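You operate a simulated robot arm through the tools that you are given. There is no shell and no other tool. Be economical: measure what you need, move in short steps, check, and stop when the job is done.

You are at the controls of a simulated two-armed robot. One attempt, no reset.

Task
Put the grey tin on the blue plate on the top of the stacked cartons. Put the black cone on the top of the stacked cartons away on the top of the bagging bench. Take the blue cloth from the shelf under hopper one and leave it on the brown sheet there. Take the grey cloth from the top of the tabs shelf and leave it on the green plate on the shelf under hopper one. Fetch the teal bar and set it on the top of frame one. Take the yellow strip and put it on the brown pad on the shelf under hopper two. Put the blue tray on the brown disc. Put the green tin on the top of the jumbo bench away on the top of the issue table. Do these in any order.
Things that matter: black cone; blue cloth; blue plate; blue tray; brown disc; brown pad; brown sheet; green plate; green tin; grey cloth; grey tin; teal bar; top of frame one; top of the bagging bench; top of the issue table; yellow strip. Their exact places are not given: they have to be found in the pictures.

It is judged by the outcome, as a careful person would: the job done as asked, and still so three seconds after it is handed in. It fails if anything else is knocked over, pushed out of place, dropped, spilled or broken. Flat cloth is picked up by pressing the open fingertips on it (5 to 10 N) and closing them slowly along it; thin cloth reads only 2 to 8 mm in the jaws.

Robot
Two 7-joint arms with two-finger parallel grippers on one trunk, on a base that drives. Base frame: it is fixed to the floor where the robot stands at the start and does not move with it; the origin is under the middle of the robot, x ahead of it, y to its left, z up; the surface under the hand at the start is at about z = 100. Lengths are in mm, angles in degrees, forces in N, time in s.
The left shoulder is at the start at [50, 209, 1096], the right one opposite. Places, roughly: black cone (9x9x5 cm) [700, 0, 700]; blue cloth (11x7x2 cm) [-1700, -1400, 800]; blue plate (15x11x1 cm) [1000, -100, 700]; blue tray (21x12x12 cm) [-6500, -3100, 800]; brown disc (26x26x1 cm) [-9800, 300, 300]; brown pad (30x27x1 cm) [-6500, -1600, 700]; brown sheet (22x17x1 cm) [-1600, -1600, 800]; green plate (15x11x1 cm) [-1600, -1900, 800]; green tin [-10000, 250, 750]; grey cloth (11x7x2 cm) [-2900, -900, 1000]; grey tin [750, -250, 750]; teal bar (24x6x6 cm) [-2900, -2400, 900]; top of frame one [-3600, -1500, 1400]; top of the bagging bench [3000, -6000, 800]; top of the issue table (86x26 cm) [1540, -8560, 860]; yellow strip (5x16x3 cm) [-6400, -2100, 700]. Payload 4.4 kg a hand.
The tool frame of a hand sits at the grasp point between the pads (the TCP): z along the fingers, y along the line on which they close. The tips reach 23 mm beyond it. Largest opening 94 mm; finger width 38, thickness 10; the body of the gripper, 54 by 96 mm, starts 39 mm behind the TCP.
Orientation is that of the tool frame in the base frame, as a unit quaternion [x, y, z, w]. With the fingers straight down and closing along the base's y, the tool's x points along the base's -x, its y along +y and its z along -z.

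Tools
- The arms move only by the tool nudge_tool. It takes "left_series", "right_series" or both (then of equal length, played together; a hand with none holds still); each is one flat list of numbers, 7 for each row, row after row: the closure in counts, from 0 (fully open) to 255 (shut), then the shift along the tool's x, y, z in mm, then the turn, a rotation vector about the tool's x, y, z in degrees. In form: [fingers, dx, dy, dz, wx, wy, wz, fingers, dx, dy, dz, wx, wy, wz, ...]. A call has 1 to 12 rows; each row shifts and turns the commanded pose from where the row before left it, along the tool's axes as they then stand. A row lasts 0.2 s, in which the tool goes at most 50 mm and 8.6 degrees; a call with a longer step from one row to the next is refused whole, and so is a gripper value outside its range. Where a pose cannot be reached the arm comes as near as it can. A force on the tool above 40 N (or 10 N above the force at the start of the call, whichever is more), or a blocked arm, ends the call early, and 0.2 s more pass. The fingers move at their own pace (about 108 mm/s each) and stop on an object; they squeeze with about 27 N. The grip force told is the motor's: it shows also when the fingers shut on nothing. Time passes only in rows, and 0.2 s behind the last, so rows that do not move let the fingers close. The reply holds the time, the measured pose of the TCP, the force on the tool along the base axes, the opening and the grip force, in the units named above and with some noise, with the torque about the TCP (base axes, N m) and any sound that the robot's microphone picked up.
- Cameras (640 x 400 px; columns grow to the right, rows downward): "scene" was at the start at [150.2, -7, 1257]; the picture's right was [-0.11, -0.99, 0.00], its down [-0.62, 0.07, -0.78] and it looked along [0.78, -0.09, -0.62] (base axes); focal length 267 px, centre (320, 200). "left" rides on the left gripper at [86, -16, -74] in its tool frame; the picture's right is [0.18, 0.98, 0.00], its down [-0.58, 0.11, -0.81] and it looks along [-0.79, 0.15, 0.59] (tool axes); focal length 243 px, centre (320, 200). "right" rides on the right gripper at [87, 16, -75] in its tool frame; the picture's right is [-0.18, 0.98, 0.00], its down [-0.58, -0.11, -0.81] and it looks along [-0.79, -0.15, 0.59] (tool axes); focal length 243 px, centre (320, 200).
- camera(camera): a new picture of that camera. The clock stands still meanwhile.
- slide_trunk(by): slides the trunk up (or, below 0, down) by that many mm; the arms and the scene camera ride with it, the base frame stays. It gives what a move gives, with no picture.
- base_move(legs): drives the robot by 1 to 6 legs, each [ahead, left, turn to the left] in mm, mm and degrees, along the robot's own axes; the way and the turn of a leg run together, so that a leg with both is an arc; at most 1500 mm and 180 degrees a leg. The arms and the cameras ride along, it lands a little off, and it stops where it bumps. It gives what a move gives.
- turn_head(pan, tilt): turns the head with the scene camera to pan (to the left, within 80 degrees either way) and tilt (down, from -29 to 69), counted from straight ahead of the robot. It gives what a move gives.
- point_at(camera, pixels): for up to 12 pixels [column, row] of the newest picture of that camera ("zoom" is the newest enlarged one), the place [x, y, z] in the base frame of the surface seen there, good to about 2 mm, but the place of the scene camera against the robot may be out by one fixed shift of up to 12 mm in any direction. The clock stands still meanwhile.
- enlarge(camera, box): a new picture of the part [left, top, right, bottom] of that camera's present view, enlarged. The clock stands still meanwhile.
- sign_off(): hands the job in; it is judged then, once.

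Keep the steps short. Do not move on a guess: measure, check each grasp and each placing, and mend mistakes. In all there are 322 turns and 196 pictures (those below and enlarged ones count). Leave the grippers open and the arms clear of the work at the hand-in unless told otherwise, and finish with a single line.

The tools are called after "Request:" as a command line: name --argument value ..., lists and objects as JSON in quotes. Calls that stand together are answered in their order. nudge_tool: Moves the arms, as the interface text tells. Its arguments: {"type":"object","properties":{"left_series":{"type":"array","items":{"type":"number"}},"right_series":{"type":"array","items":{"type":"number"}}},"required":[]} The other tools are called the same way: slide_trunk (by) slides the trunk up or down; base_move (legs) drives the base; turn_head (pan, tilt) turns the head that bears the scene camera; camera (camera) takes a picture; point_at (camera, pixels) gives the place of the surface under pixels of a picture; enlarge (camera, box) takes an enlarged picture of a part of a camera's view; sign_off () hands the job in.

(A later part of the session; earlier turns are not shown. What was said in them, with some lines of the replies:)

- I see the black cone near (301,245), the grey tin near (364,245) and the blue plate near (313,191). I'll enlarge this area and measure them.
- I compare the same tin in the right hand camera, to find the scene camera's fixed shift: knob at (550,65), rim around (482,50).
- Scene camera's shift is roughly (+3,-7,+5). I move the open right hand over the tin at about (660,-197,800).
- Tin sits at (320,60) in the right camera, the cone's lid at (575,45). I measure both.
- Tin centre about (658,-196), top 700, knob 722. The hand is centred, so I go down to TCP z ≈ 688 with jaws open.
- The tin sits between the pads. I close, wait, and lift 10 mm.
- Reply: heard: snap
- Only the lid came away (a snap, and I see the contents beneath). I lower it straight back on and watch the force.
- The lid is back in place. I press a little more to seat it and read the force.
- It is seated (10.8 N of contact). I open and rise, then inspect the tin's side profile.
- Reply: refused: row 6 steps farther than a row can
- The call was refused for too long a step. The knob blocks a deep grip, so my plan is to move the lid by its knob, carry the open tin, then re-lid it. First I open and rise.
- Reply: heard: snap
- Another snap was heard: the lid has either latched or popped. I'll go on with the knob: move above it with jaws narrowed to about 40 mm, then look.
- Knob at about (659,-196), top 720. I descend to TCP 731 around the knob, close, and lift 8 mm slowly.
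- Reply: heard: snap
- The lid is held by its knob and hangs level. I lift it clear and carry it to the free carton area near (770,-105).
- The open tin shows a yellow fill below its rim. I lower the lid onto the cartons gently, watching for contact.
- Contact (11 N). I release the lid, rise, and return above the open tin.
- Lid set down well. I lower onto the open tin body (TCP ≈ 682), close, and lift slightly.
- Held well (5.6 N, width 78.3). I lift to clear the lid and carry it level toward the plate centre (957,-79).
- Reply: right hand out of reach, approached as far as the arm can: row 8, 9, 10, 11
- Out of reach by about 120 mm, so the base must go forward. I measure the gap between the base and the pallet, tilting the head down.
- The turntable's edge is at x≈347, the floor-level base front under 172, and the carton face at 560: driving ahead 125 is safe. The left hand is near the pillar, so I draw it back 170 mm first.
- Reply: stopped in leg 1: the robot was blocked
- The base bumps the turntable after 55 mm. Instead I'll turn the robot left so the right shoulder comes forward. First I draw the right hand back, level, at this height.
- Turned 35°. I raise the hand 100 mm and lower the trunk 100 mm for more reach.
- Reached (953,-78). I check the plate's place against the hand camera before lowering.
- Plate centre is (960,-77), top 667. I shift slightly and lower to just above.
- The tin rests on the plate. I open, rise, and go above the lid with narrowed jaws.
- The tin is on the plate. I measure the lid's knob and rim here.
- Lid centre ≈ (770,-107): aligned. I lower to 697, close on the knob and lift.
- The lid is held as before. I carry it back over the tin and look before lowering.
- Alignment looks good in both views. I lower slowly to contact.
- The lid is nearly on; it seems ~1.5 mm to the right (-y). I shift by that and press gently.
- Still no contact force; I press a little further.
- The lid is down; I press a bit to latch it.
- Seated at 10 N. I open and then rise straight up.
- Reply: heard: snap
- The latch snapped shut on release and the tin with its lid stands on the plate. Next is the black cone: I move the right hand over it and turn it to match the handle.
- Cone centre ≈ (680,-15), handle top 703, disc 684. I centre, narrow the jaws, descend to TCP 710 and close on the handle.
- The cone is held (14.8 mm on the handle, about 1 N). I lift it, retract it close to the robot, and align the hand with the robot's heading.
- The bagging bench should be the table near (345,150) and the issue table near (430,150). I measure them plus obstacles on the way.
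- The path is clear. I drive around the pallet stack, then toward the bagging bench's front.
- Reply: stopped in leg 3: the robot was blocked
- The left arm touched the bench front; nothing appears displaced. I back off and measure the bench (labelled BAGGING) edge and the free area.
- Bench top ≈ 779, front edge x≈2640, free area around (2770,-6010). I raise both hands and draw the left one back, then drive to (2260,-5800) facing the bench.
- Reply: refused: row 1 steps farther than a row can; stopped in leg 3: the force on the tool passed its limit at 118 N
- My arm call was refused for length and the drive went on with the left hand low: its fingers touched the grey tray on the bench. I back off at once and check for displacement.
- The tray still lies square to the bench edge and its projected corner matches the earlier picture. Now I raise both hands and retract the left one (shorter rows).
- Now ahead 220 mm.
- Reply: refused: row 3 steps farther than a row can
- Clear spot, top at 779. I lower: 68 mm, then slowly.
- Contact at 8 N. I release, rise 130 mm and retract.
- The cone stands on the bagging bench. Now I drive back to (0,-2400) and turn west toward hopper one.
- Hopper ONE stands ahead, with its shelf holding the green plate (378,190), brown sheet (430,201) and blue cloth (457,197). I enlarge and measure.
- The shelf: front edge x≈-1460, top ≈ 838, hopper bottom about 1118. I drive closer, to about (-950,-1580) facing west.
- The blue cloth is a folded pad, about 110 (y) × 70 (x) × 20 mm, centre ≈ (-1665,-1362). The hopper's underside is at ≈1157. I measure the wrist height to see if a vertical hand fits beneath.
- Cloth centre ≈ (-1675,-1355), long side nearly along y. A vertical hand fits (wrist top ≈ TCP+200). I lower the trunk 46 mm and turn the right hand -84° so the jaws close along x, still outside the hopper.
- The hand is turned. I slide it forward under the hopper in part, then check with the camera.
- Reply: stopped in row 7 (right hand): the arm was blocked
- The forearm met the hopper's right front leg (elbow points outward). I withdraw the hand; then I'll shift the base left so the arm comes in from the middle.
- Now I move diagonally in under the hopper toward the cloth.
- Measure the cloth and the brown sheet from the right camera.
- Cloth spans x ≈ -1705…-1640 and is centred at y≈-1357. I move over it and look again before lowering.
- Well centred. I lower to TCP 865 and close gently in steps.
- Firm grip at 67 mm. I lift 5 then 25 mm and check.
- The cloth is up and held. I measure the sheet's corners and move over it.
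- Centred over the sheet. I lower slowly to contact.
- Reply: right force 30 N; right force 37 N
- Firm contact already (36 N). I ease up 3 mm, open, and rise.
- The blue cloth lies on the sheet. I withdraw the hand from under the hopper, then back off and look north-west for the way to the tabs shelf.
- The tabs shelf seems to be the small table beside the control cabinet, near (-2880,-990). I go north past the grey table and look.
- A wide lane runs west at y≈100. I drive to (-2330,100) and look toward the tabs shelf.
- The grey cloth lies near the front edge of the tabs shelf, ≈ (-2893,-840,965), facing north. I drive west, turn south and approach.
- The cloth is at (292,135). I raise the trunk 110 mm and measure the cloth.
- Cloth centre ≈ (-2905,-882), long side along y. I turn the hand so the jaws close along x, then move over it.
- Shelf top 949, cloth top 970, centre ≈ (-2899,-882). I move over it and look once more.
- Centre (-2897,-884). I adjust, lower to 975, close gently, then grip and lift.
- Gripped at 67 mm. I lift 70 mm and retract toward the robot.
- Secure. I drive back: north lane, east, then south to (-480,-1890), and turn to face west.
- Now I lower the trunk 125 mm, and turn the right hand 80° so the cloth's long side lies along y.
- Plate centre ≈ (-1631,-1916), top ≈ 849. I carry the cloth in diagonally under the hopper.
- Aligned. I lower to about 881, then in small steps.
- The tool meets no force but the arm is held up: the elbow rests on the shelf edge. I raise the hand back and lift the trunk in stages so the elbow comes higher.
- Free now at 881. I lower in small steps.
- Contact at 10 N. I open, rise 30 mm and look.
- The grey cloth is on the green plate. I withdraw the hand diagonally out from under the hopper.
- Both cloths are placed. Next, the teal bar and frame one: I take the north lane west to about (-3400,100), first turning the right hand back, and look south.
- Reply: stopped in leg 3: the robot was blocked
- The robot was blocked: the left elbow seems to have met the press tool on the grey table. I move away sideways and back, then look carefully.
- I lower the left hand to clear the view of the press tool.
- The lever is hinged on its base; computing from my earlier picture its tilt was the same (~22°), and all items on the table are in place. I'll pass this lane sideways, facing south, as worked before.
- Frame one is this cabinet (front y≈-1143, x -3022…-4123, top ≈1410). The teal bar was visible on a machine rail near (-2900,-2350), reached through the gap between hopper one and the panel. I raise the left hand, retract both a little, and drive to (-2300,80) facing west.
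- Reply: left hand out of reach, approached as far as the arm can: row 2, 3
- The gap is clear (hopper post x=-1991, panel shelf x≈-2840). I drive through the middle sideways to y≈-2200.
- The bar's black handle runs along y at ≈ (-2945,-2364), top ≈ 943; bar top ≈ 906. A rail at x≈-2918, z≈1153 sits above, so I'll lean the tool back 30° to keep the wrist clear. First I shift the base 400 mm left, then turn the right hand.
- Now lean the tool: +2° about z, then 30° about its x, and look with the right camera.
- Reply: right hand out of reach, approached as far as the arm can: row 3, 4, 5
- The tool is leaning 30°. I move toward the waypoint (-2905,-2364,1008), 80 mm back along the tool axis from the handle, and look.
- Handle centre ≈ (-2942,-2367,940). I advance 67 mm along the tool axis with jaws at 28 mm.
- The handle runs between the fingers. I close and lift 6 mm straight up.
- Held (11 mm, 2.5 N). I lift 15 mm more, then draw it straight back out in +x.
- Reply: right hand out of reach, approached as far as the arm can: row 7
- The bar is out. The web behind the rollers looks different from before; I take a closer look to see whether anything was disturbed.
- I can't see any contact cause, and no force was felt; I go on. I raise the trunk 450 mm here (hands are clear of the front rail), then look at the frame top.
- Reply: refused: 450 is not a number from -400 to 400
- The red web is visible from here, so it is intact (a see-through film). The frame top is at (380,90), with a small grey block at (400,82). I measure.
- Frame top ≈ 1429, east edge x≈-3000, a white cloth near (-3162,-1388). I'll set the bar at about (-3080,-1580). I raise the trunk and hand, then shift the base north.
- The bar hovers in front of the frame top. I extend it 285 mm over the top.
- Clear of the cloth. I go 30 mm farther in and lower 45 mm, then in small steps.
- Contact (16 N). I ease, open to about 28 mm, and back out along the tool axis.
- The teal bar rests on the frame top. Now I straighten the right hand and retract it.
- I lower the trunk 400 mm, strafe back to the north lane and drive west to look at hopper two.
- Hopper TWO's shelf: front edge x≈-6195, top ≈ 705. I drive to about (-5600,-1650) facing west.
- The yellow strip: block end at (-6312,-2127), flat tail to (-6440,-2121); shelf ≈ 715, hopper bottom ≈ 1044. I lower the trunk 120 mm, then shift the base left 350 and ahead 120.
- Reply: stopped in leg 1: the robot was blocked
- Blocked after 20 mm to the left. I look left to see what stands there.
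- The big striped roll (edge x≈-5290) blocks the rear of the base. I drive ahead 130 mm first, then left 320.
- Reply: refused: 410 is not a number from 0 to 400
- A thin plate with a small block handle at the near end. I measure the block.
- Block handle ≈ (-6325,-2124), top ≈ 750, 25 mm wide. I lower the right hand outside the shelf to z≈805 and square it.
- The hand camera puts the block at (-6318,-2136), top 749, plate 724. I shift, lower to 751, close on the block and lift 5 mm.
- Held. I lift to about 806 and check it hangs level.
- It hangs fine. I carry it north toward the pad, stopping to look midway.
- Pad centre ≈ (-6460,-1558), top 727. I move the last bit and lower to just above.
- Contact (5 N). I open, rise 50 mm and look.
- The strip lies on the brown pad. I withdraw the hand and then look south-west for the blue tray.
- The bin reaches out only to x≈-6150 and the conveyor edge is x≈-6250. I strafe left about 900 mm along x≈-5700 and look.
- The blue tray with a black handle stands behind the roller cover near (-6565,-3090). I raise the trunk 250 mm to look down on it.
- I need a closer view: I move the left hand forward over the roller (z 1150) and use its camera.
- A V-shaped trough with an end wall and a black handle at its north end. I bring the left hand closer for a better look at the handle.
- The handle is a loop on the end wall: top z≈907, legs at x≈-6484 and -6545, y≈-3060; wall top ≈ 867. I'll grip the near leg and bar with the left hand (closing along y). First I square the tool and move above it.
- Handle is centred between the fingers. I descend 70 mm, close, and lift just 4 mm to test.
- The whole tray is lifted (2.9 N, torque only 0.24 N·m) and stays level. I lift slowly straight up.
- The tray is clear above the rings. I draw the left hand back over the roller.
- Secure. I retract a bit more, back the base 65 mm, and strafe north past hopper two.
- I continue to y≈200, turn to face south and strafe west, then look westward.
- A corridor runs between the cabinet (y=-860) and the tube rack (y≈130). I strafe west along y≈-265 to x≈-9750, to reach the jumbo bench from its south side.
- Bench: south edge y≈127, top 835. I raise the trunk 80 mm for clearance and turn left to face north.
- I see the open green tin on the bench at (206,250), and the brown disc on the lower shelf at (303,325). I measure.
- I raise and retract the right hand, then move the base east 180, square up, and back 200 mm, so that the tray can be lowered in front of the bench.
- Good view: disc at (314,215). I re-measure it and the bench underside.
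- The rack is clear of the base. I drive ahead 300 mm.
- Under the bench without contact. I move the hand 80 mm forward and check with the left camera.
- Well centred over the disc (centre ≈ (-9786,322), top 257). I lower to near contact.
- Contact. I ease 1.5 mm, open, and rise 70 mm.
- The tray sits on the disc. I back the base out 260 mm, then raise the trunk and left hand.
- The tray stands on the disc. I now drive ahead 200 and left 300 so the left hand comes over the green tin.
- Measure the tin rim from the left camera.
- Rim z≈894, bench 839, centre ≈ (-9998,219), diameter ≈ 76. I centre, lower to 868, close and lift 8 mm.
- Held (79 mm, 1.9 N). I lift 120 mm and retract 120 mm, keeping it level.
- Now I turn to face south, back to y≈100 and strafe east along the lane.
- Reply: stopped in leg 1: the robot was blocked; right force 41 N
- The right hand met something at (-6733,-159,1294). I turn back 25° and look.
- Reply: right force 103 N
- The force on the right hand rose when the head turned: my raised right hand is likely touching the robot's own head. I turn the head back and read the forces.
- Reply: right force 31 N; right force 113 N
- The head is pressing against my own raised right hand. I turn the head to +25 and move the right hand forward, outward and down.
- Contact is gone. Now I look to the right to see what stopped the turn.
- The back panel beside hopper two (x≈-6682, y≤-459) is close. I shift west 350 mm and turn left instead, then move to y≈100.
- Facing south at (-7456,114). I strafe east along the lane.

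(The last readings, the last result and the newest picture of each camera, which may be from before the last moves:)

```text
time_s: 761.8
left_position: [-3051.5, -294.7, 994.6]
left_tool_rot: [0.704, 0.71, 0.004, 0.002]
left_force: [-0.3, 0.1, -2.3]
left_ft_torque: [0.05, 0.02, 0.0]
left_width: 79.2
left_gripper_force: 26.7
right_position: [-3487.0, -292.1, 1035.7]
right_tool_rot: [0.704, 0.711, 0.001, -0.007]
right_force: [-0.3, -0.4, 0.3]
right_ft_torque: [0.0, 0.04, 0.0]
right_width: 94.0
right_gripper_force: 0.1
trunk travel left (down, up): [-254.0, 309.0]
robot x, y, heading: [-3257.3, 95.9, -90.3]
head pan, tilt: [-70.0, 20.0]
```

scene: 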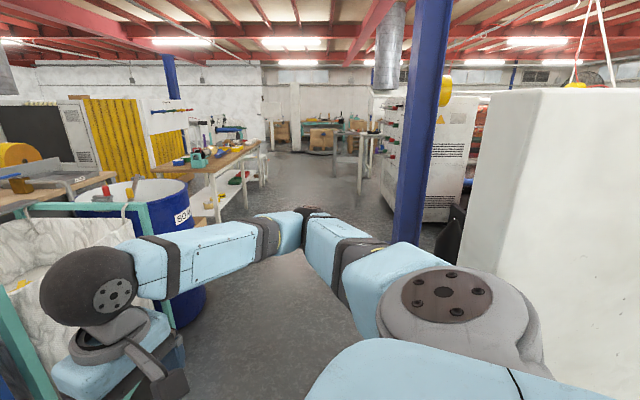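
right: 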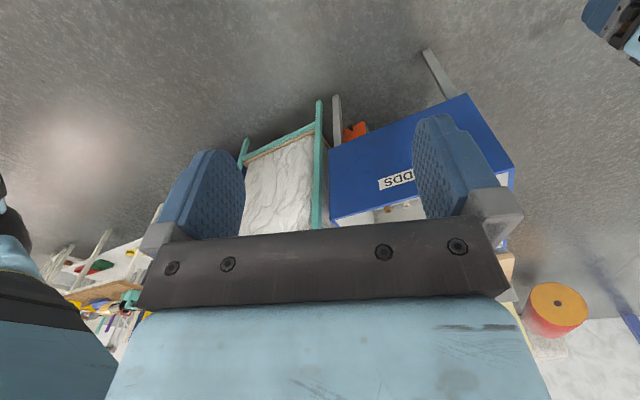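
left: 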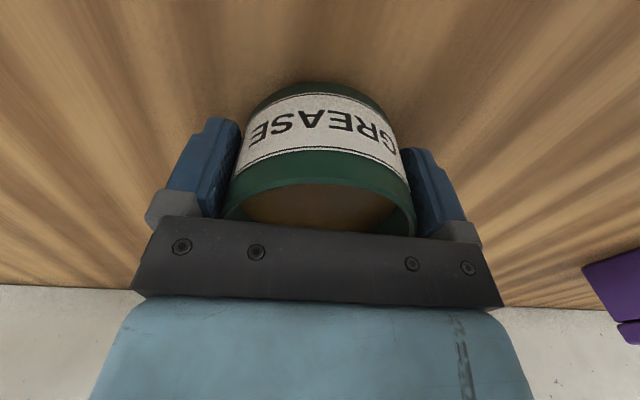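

Request:
base_move --legs '[[0, 1430, 0.3], [0, 1430, 0], [1250, 0, 0], [1200, 0, 0]]'

Request:
turn_head --pan 15 --tilt 10

Request:
camera --camera "scene"

```text
time_s: 798.0
left_position: [-147.5, -2666.3, 995.1]
left_tool_rot: [0.695, 0.719, 0.004, 0.002]
left_force: [0.3, -0.1, -2.7]
left_ft_torque: [0.01, -0.02, -0.02]
left_width: 79.4
left_gripper_force: 26.6
right_position: [-582.0, -2675.1, 1035.3]
right_tool_rot: [0.694, 0.72, 0.001, -0.008]
right_force: [-0.6, -0.4, 0.7]
right_ft_torque: [0.02, -0.02, 0.03]
right_width: 93.8
right_gripper_force: 0.0
trunk travel left (down, up): [-254.0, 309.0]
robot x, y, heading: [-367.1, -2281.1, -88.8]
head pan, tilt: [-70.0, 20.0]
```

```text
time_s: 799.6
left_position: [-147.3, -2665.0, 996.0]
left_tool_rot: [0.695, 0.719, 0.004, 0.002]
left_force: [-1.4, -0.2, -2.1]
left_ft_torque: [0.0, 0.01, 0.03]
left_width: 79.1
left_gripper_force: 27.2
right_position: [-581.8, -2674.1, 1036.9]
right_tool_rot: [0.694, 0.72, 0.0, -0.007]
right_force: [0.6, -0.1, -0.4]
right_ft_torque: [-0.01, 0.02, 0.0]
right_width: 93.8
right_gripper_force: 0.1
trunk travel left (down, up): [-254.0, 309.0]
robot x, y, heading: [-368.1, -2282.9, -88.7]
head pan, tilt: [15.0, 10.0]
```

```text
32 pictures are left
```

scene: 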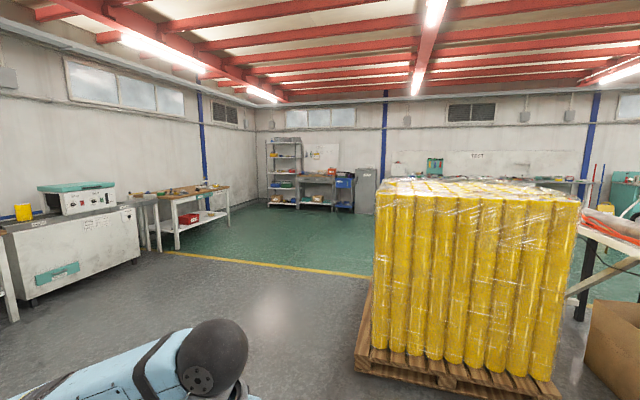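

The way is clear left of the yellow stack. I drive east 900, then south-east.

Request:
base_move --legs '[[0, 900, -1.3], [1200, 350, 0], [1200, 350, 0], [1100, 50, 0]]'

Request:
turn_head --pan 0 --tilt 15

Request:
camera --camera "scene"

```text
time_s: 824.5
left_position: [1535.3, -6107.2, 995.3]
left_tool_rot: [0.694, 0.72, 0.003, 0.002]
left_force: [0.3, -0.5, -2.2]
left_ft_torque: [0.03, -0.02, -0.01]
left_width: 79.1
left_gripper_force: 27.9
right_position: [1099.6, -6117.5, 1035.8]
right_tool_rot: [0.692, 0.722, 0.0, -0.008]
right_force: [-0.1, -0.2, 0.3]
right_ft_torque: [0.01, 0.01, -0.01]
right_width: 93.7
right_gripper_force: 0.2
trunk travel left (down, up): [-254.0, 309.0]
robot x, y, heading: [1310.4, -5723.1, -88.8]
head pan, tilt: [15.0, 10.0]
```

```text
time_s: 825.3
left_position: [1535.1, -6106.2, 995.6]
left_tool_rot: [0.694, 0.72, 0.003, 0.002]
left_force: [-0.7, -0.1, -2.0]
left_ft_torque: [0.02, -0.02, 0.01]
left_width: 79.0
left_gripper_force: 27.1
right_position: [1100.1, -6116.7, 1035.0]
right_tool_rot: [0.692, 0.722, 0.001, -0.008]
right_force: [0.7, -0.6, 0.3]
right_ft_torque: [-0.02, 0.03, -0.01]
right_width: 93.9
right_gripper_force: 0.0
trunk travel left (down, up): [-254.0, 309.0]
robot x, y, heading: [1311.5, -5720.1, -88.6]
head pan, tilt: [0.0, 15.0]
```

```text
31 pictures are left
```

scene: 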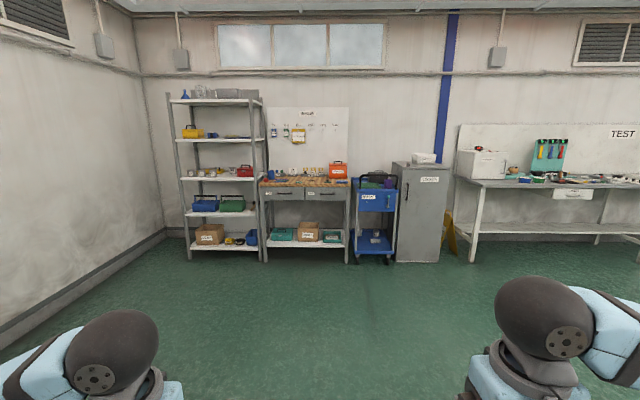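

The table with pegboard (label at (307,113)) should be the issue table. I enlarge and measure.

Request:
enlarge --camera "scene" --box '[240, 95, 400, 215]'

Request:
point_at --camera "scene" --pixels '[[262, 188], [350, 188], [305, 181], [285, 181], [315, 184], [340, 170], [375, 183], [265, 250], [347, 255], [375, 260], [325, 181]]'

```text
3.33 times, centred on (320, 155) of scene
```

zoom: 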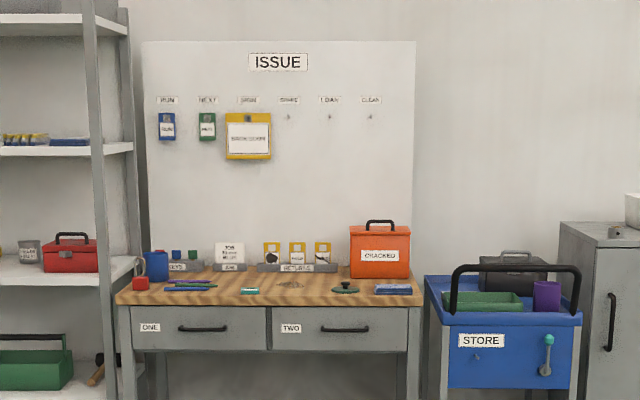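

```text
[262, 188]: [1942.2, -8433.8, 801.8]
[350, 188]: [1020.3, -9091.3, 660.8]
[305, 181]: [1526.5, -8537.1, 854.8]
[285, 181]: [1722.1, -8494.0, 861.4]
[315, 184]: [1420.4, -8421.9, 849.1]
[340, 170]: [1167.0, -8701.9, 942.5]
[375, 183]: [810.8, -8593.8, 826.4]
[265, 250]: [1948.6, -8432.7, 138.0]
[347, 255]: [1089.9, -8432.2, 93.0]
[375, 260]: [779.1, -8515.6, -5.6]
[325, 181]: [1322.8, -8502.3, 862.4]
```

Table top ≈ 860, front edge y≈-8425. I drive ahead to y≈-7780 and look at the free spots.

Request:
base_move --legs '[[1030, 0, -1.2], [1030, 0, 0]]'

Request:
turn_head --pan 8 --tilt 35

Request:
camera --camera "scene"

```text
time_s: 835.5
left_position: [1498.6, -8168.8, 995.0]
left_tool_rot: [0.711, 0.703, 0.004, 0.003]
left_force: [0.1, 0.1, -2.6]
left_ft_torque: [0.04, -0.01, -0.02]
left_width: 79.1
left_gripper_force: 26.9
right_position: [1063.3, -8159.0, 1034.7]
right_tool_rot: [0.709, 0.705, 0.001, -0.008]
right_force: [0.0, -0.5, -0.3]
right_ft_torque: [0.03, -0.01, -0.01]
right_width: 94.3
right_gripper_force: 0.1
trunk travel left (down, up): [-254.0, 309.0]
robot x, y, heading: [1293.0, -7775.5, -91.3]
head pan, tilt: [0.0, 15.0]
```

```text
time_s: 836.4
left_position: [1498.0, -8169.9, 995.6]
left_tool_rot: [0.711, 0.703, 0.003, 0.003]
left_force: [-0.7, 0.2, -2.1]
left_ft_torque: [0.02, 0.0, 0.0]
left_width: 79.0
left_gripper_force: 27.1
right_position: [1063.6, -8158.2, 1035.6]
right_tool_rot: [0.709, 0.705, 0.001, -0.009]
right_force: [0.6, 0.1, 0.3]
right_ft_torque: [0.0, 0.05, 0.0]
right_width: 94.0
right_gripper_force: 0.1
trunk travel left (down, up): [-254.0, 309.0]
robot x, y, heading: [1291.5, -7771.7, -91.3]
head pan, tilt: [8.0, 35.0]
```

```text
29 pictures are left
```

scene: 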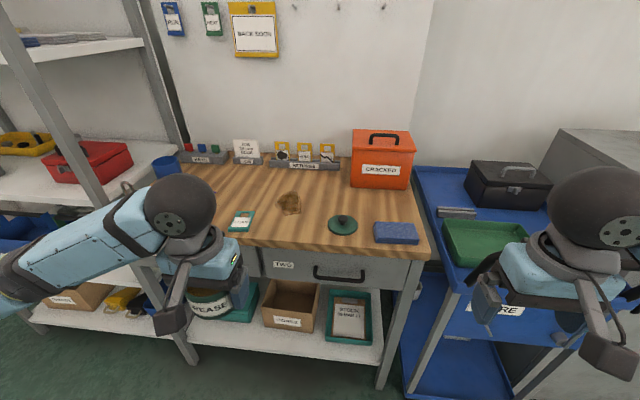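

Request:
enlarge --camera "scene" --box '[190, 130, 430, 280]'

Request:
point_at --camera "scene" --pixels '[[290, 228], [253, 222], [240, 232], [278, 207], [290, 214], [327, 226], [342, 220], [290, 243], [330, 190], [320, 245], [250, 190], [300, 203]]'

```text
2.67 times, centred on (310, 205) of scene
```

zoom: 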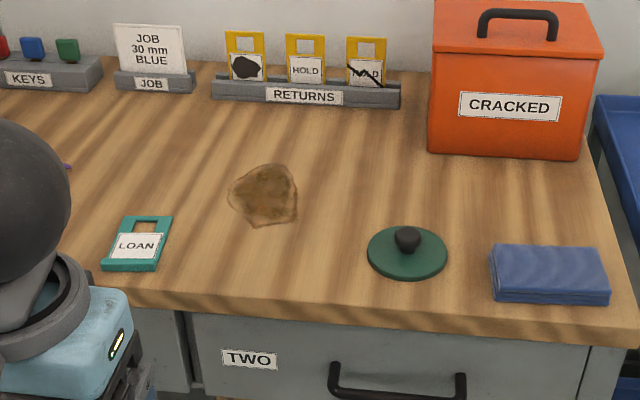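

```text
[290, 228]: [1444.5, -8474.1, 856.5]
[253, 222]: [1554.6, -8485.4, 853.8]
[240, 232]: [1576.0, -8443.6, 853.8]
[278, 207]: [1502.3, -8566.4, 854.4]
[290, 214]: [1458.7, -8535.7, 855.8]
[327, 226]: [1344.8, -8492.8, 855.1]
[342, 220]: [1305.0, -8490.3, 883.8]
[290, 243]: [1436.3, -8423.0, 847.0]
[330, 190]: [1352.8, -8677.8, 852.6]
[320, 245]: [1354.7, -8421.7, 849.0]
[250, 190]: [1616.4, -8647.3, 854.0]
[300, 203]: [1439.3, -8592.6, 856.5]
```

I'll set the tin at about (1368,-8580), between the stain, the lid and the orange box. I pull the right hand back 100 mm, shift the base right 130 and ahead 285.

Request:
nudge_tool --right_series '[0, 30, 0, -10, 0, 0, 0, 0, 30, 0, -10, 0, 0, 0, 0, 25, 0, -10, 0, 0, 0, 0, 0, 0, 0, 0, 0, 0]'

Request:
base_move --legs '[[0, -130, 1.3], [285, 0, 0]]'

Request:
camera --camera "left"

```text
time_s: 837.4
left_position: [1498.3, -8168.9, 995.3]
left_tool_rot: [0.711, 0.703, 0.004, 0.002]
left_force: [-1.0, -0.1, -1.7]
left_ft_torque: [0.01, -0.04, 0.02]
left_width: 78.8
left_gripper_force: 27.2
right_position: [1068.1, -8097.9, 1072.8]
right_tool_rot: [0.709, 0.705, 0.001, -0.008]
right_force: [-0.6, -0.1, 0.4]
right_ft_torque: [0.02, 0.0, 0.0]
right_width: 93.9
right_gripper_force: 0.2
right hand out of reach, approached as far as the arm can: row 2, 3
trunk travel left (down, up): [-254.0, 309.0]
robot x, y, heading: [1292.0, -7775.9, -91.4]
head pan, tilt: [8.0, 35.0]
```

```text
time_s: 840.8
left_position: [1380.1, -8441.6, 996.5]
left_tool_rot: [0.704, 0.71, 0.003, 0.003]
left_force: [-0.4, 0.2, -2.5]
left_ft_torque: [-0.04, 0.01, 0.04]
left_width: 79.0
left_gripper_force: 26.9
right_position: [948.7, -8377.7, 1074.3]
right_tool_rot: [0.703, 0.712, 0.0, -0.009]
right_force: [-0.2, 0.7, -0.2]
right_ft_torque: [-0.08, 0.02, 0.0]
right_width: 93.7
right_gripper_force: 0.1
trunk travel left (down, up): [-254.0, 309.0]
robot x, y, heading: [1164.9, -8053.3, -90.3]
head pan, tilt: [8.0, 35.0]
stopped in leg 2: the robot was blocked; the commanded pose is now the measured one
```

```text
27 pictures are left
```

left: 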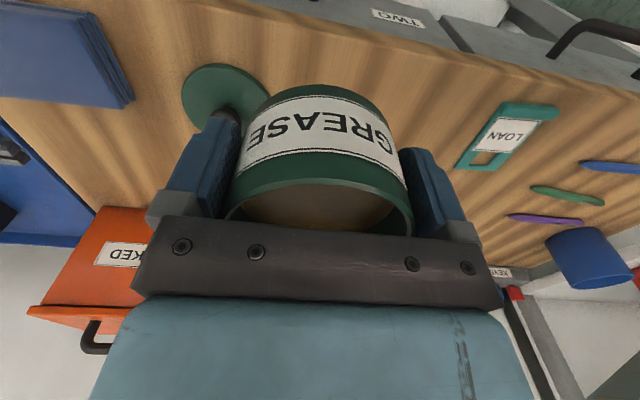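

Blocked just at the end (8 mm short). I back off 20 mm and check the scene.

Request:
base_move --legs '[[-20, 0, 0]]'

Request:
turn_head --pan 0 --tilt 50

Request:
camera --camera "scene"

```text
time_s: 841.6
left_position: [1379.8, -8421.1, 996.4]
left_tool_rot: [0.703, 0.711, 0.004, 0.003]
left_force: [-0.5, 0.0, -1.9]
left_ft_torque: [0.02, 0.01, 0.01]
left_width: 79.4
left_gripper_force: 27.4
right_position: [948.9, -8357.8, 1073.2]
right_tool_rot: [0.703, 0.711, 0.0, -0.009]
right_force: [-1.2, -0.6, -0.2]
right_ft_torque: [-0.02, -0.02, 0.0]
right_width: 94.0
right_gripper_force: 0.1
trunk travel left (down, up): [-254.0, 309.0]
robot x, y, heading: [1167.7, -8031.3, -90.6]
head pan, tilt: [8.0, 35.0]
```

```text
time_s: 842.4
left_position: [1380.0, -8422.4, 995.1]
left_tool_rot: [0.704, 0.71, 0.004, 0.002]
left_force: [-0.5, 0.4, -2.1]
left_ft_torque: [-0.01, -0.01, 0.04]
left_width: 79.2
left_gripper_force: 27.0
right_position: [948.2, -8357.7, 1072.0]
right_tool_rot: [0.702, 0.712, 0.0, -0.01]
right_force: [0.4, -0.5, 0.4]
right_ft_torque: [0.03, 0.01, -0.04]
right_width: 94.2
right_gripper_force: 0.0
trunk travel left (down, up): [-254.0, 309.0]
robot x, y, heading: [1165.2, -8033.1, -90.4]
head pan, tilt: [0.0, 50.0]
```

```text
26 pictures are left
```

scene: 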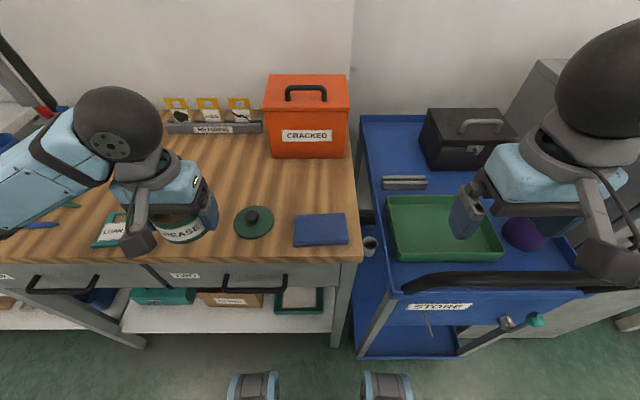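

Request:
point_at --camera "scene" --pixels '[[366, 130], [385, 230], [395, 292], [580, 292], [540, 318], [505, 322], [480, 282], [360, 255], [358, 180], [270, 155], [255, 220]]'

```text
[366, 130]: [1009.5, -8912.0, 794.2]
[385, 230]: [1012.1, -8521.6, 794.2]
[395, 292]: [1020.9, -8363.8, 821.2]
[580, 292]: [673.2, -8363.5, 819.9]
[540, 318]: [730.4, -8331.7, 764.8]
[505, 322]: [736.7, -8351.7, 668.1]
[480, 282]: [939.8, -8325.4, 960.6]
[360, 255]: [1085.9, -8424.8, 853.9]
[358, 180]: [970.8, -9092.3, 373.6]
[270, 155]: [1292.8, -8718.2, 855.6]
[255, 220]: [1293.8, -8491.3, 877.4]
```

The base touched the STORE cart's front rail; the cart's edges are still square to the table. I shift left 150 mm, away from it, and reach with the arm instead.

Request:
base_move --legs '[[0, 150, 0.4]]'

Request:
nudge_tool --left_series '[255, -40, -25, 0, 0, 0, 0, 255, -40, -25, 0, 0, 0, 0, 255, -30, -35, 0, 0, 0, 0, 255, -20, -40, 0, 0, 0, 0, 255, -15, -35, 0, 0, 0, 0, 255, 0, 0, 0, 0, 0, 0]'

Request:
camera --camera "left"

```text
time_s: 844.3
left_position: [1534.0, -8419.4, 995.1]
left_tool_rot: [0.701, 0.713, 0.004, 0.002]
left_force: [0.2, 0.1, -2.7]
left_ft_torque: [0.05, 0.02, -0.01]
left_width: 79.2
left_gripper_force: 26.9
right_position: [1103.3, -8360.3, 1073.7]
right_tool_rot: [0.7, 0.714, 0.0, -0.009]
right_force: [0.9, 0.3, 0.6]
right_ft_torque: [0.0, 0.02, -0.01]
right_width: 93.9
right_gripper_force: 0.0
trunk travel left (down, up): [-254.0, 309.0]
robot x, y, heading: [1316.4, -8031.2, -89.8]
head pan, tilt: [0.0, 50.0]
```

```text
time_s: 845.7
left_position: [1379.3, -8566.3, 993.0]
left_tool_rot: [0.701, 0.713, 0.003, 0.002]
left_force: [0.2, 0.2, -2.9]
left_ft_torque: [0.0, -0.02, 0.01]
left_width: 79.3
left_gripper_force: 26.8
right_position: [1102.4, -8360.3, 1071.5]
right_tool_rot: [0.7, 0.714, 0.0, -0.01]
right_force: [0.5, -0.6, 0.1]
right_ft_torque: [-0.01, -0.01, -0.03]
right_width: 93.9
right_gripper_force: 0.1
trunk travel left (down, up): [-254.0, 309.0]
robot x, y, heading: [1321.2, -8030.7, -89.8]
head pan, tilt: [0.0, 50.0]
```

```text
25 pictures are left
```

left: 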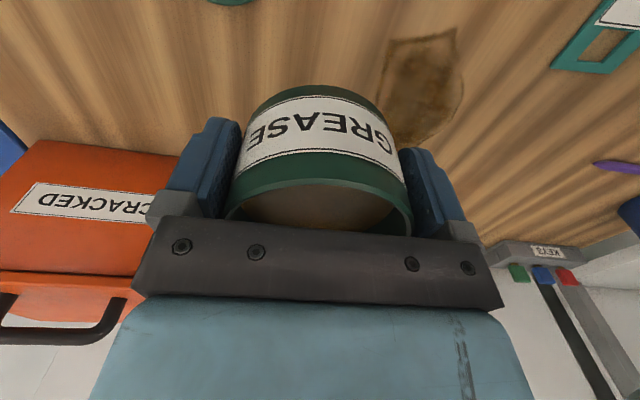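

Request:
point_at --camera "left" --pixels '[[387, 45], [380, 85], [460, 110], [400, 135], [175, 155], [170, 215], [228, 3], [330, 40]]'

```text
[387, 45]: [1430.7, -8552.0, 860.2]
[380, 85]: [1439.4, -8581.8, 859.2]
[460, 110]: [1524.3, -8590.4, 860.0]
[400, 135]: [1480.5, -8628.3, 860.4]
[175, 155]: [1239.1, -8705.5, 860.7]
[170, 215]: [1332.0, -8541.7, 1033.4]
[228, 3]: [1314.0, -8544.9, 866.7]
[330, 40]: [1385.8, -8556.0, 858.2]
```

Clear: stain x≥1430, table 860. I fine-adjust to (1372,-8582) and lower to just above.

Request:
nudge_tool --left_series '[255, -16, -7, 15, 0, 0, 0, 255, 0, 0, 30, 0, 0, 0, 255, 0, 0, 30, 0, 0, 0, 255, 0, 0, 20, 0, 0, 0, 255, 0, 0, 4, 0, 0, 0, 255, 0, 0, 0, 0, 0, 0]'

```text
time_s: 847.1
left_position: [1371.3, -8582.9, 895.5]
left_tool_rot: [0.701, 0.713, 0.004, 0.001]
left_force: [0.5, -0.3, -2.3]
left_ft_torque: [0.0, 0.03, 0.02]
left_width: 79.0
left_gripper_force: 26.8
right_position: [1103.2, -8360.7, 1071.8]
right_tool_rot: [0.7, 0.714, -0.001, -0.009]
right_force: [0.2, 0.5, -0.7]
right_ft_torque: [0.03, 0.04, 0.03]
right_width: 94.2
right_gripper_force: 0.0
trunk travel left (down, up): [-254.0, 309.0]
robot x, y, heading: [1319.6, -8031.1, -89.9]
head pan, tilt: [0.0, 50.0]
```

Request:
nudge_tool --left_series '[255, 0, 0, 2.5, 0, 0, 0, 255, 0, 0, 2, 0, 0, 0, 255, 0, 0, 1, 0, 0, 0, 255, 0, 0, 0, 0, 0, 0]'

```text
time_s: 848.1
left_position: [1371.0, -8583.4, 891.6]
left_tool_rot: [0.701, 0.713, 0.003, 0.003]
left_force: [-0.1, 0.3, -2.7]
left_ft_torque: [0.01, 0.01, 0.04]
left_width: 79.2
left_gripper_force: 26.9
right_position: [1101.8, -8359.2, 1072.4]
right_tool_rot: [0.7, 0.714, 0.001, -0.008]
right_force: [0.4, -0.2, 0.0]
right_ft_torque: [0.01, -0.03, 0.03]
right_width: 94.0
right_gripper_force: 0.0
trunk travel left (down, up): [-254.0, 309.0]
robot x, y, heading: [1319.3, -8033.8, -89.8]
head pan, tilt: [0.0, 50.0]
```

Request:
nudge_tool --left_series '[255, 0, 0, 1, 0, 0, 0, 255, 0, 0, 1, 0, 0, 0, 255, 0, 0, 0, 0, 0, 0]'

```text
time_s: 848.9
left_position: [1369.6, -8582.3, 887.6]
left_tool_rot: [0.702, 0.712, 0.003, 0.003]
left_force: [1.2, 3.9, 7.6]
left_ft_torque: [0.08, 0.33, -0.18]
left_width: 79.2
left_gripper_force: 27.1
right_position: [1102.3, -8359.4, 1073.0]
right_tool_rot: [0.7, 0.714, 0.0, -0.008]
right_force: [-0.2, 0.6, 0.2]
right_ft_torque: [-0.01, 0.04, -0.01]
right_width: 94.1
right_gripper_force: 0.0
trunk travel left (down, up): [-254.0, 309.0]
robot x, y, heading: [1320.8, -8028.5, -89.7]
head pan, tilt: [0.0, 50.0]
```

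Contact (8 N). I open slowly, rise 110 mm and retract.

Request:
nudge_tool --left_series '[150, 0, 0, -0.5, 0, 0, 0, 20, 0, 0, 0, 0, 0, 0, 0, 0, 0, 0, 0, 0, 0, 0, 0, 0, 0, 0, 0, 0, 0, 0, 0, -20, 0, 0, 0, 0, 0, 0, -40, 0, 0, 0, 0, 0, 0, -45, 0, 0, 0, 0, 40, 0, -10, 0, 0, 0, 0, 40, 0, 0, 0, 0, 0, 0, 40, 0, 0, 0, 0, 0, 0, 40, 0, 0, 0, 0, 0, 0, 0, 0, 0, 0, 0, 0]'

Request:
camera --camera "scene"

```text
time_s: 851.5
left_position: [1366.2, -8425.1, 1003.6]
left_tool_rot: [0.701, 0.713, 0.002, 0.003]
left_force: [-0.6, -0.8, -0.4]
left_ft_torque: [0.02, 0.0, 0.0]
left_width: 94.0
left_gripper_force: 0.2
right_position: [1102.4, -8360.2, 1071.7]
right_tool_rot: [0.7, 0.715, 0.001, -0.009]
right_force: [-0.2, -0.9, 0.1]
right_ft_torque: [0.01, -0.02, 0.02]
right_width: 93.9
right_gripper_force: 0.1
trunk travel left (down, up): [-254.0, 309.0]
robot x, y, heading: [1318.7, -8032.3, -89.8]
head pan, tilt: [0.0, 50.0]
```

```text
24 pictures are left
```

scene: 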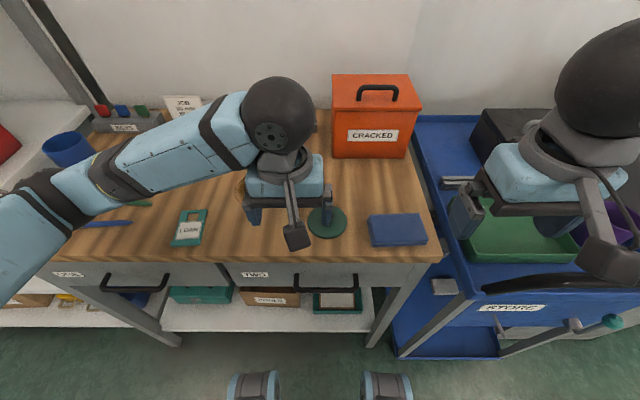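

I back away and check the tin on the table.

Request:
base_move --legs '[[-450, 0, 0]]'

Request:
turn_head --pan 0 --tilt 32

Request:
enlarge --camera "scene" --box '[160, 90, 480, 290]'

```text
time_s: 854.2
left_position: [1362.3, -7987.5, 1004.4]
left_tool_rot: [0.705, 0.709, 0.004, 0.003]
left_force: [0.2, 0.3, -0.3]
left_ft_torque: [0.02, -0.03, -0.02]
left_width: 94.1
left_gripper_force: 0.0
right_position: [1100.1, -7920.2, 1072.6]
right_tool_rot: [0.704, 0.71, 0.0, -0.008]
right_force: [-0.4, -0.2, 0.9]
right_ft_torque: [-0.01, 0.02, -0.03]
right_width: 94.0
right_gripper_force: 0.0
trunk travel left (down, up): [-254.0, 309.0]
robot x, y, heading: [1319.1, -7597.0, -90.7]
head pan, tilt: [0.0, 50.0]
```

```text
time_s: 855.0
left_position: [1362.6, -7987.3, 1004.0]
left_tool_rot: [0.706, 0.709, 0.004, 0.002]
left_force: [-0.1, -0.5, -0.4]
left_ft_torque: [0.01, 0.0, 0.01]
left_width: 93.9
left_gripper_force: 0.2
right_position: [1099.0, -7919.2, 1072.5]
right_tool_rot: [0.704, 0.71, 0.001, -0.008]
right_force: [-0.1, 0.2, -0.4]
right_ft_torque: [0.01, 0.04, -0.02]
right_width: 94.2
right_gripper_force: 0.0
trunk travel left (down, up): [-254.0, 309.0]
robot x, y, heading: [1320.2, -7595.5, -90.2]
head pan, tilt: [0.0, 32.0]
```

```text
2.00 times, centred on (320, 190) of scene
```

zoom: 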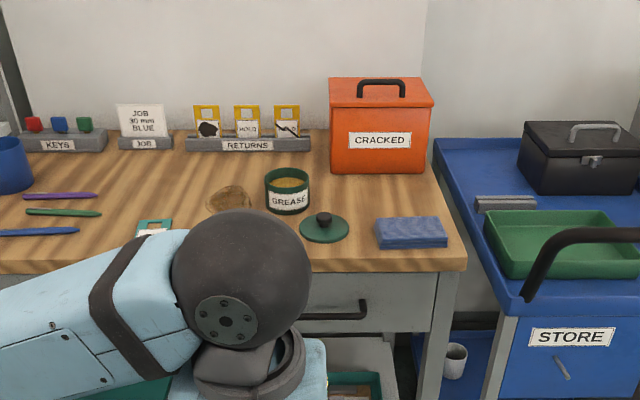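

All eight placings are confirmed, the grippers are open and the arms are clear. I hand in.

Request:
sign_off

```text
The job is handed in.
```

All eight placings were made and each one was seen in place, but the base or an arm bumped the bagging bench, the grey tray on it, the grey-table press area, the roll by hopper two, a back panel and the STORE cart; the parts I re-checked looked unmoved.
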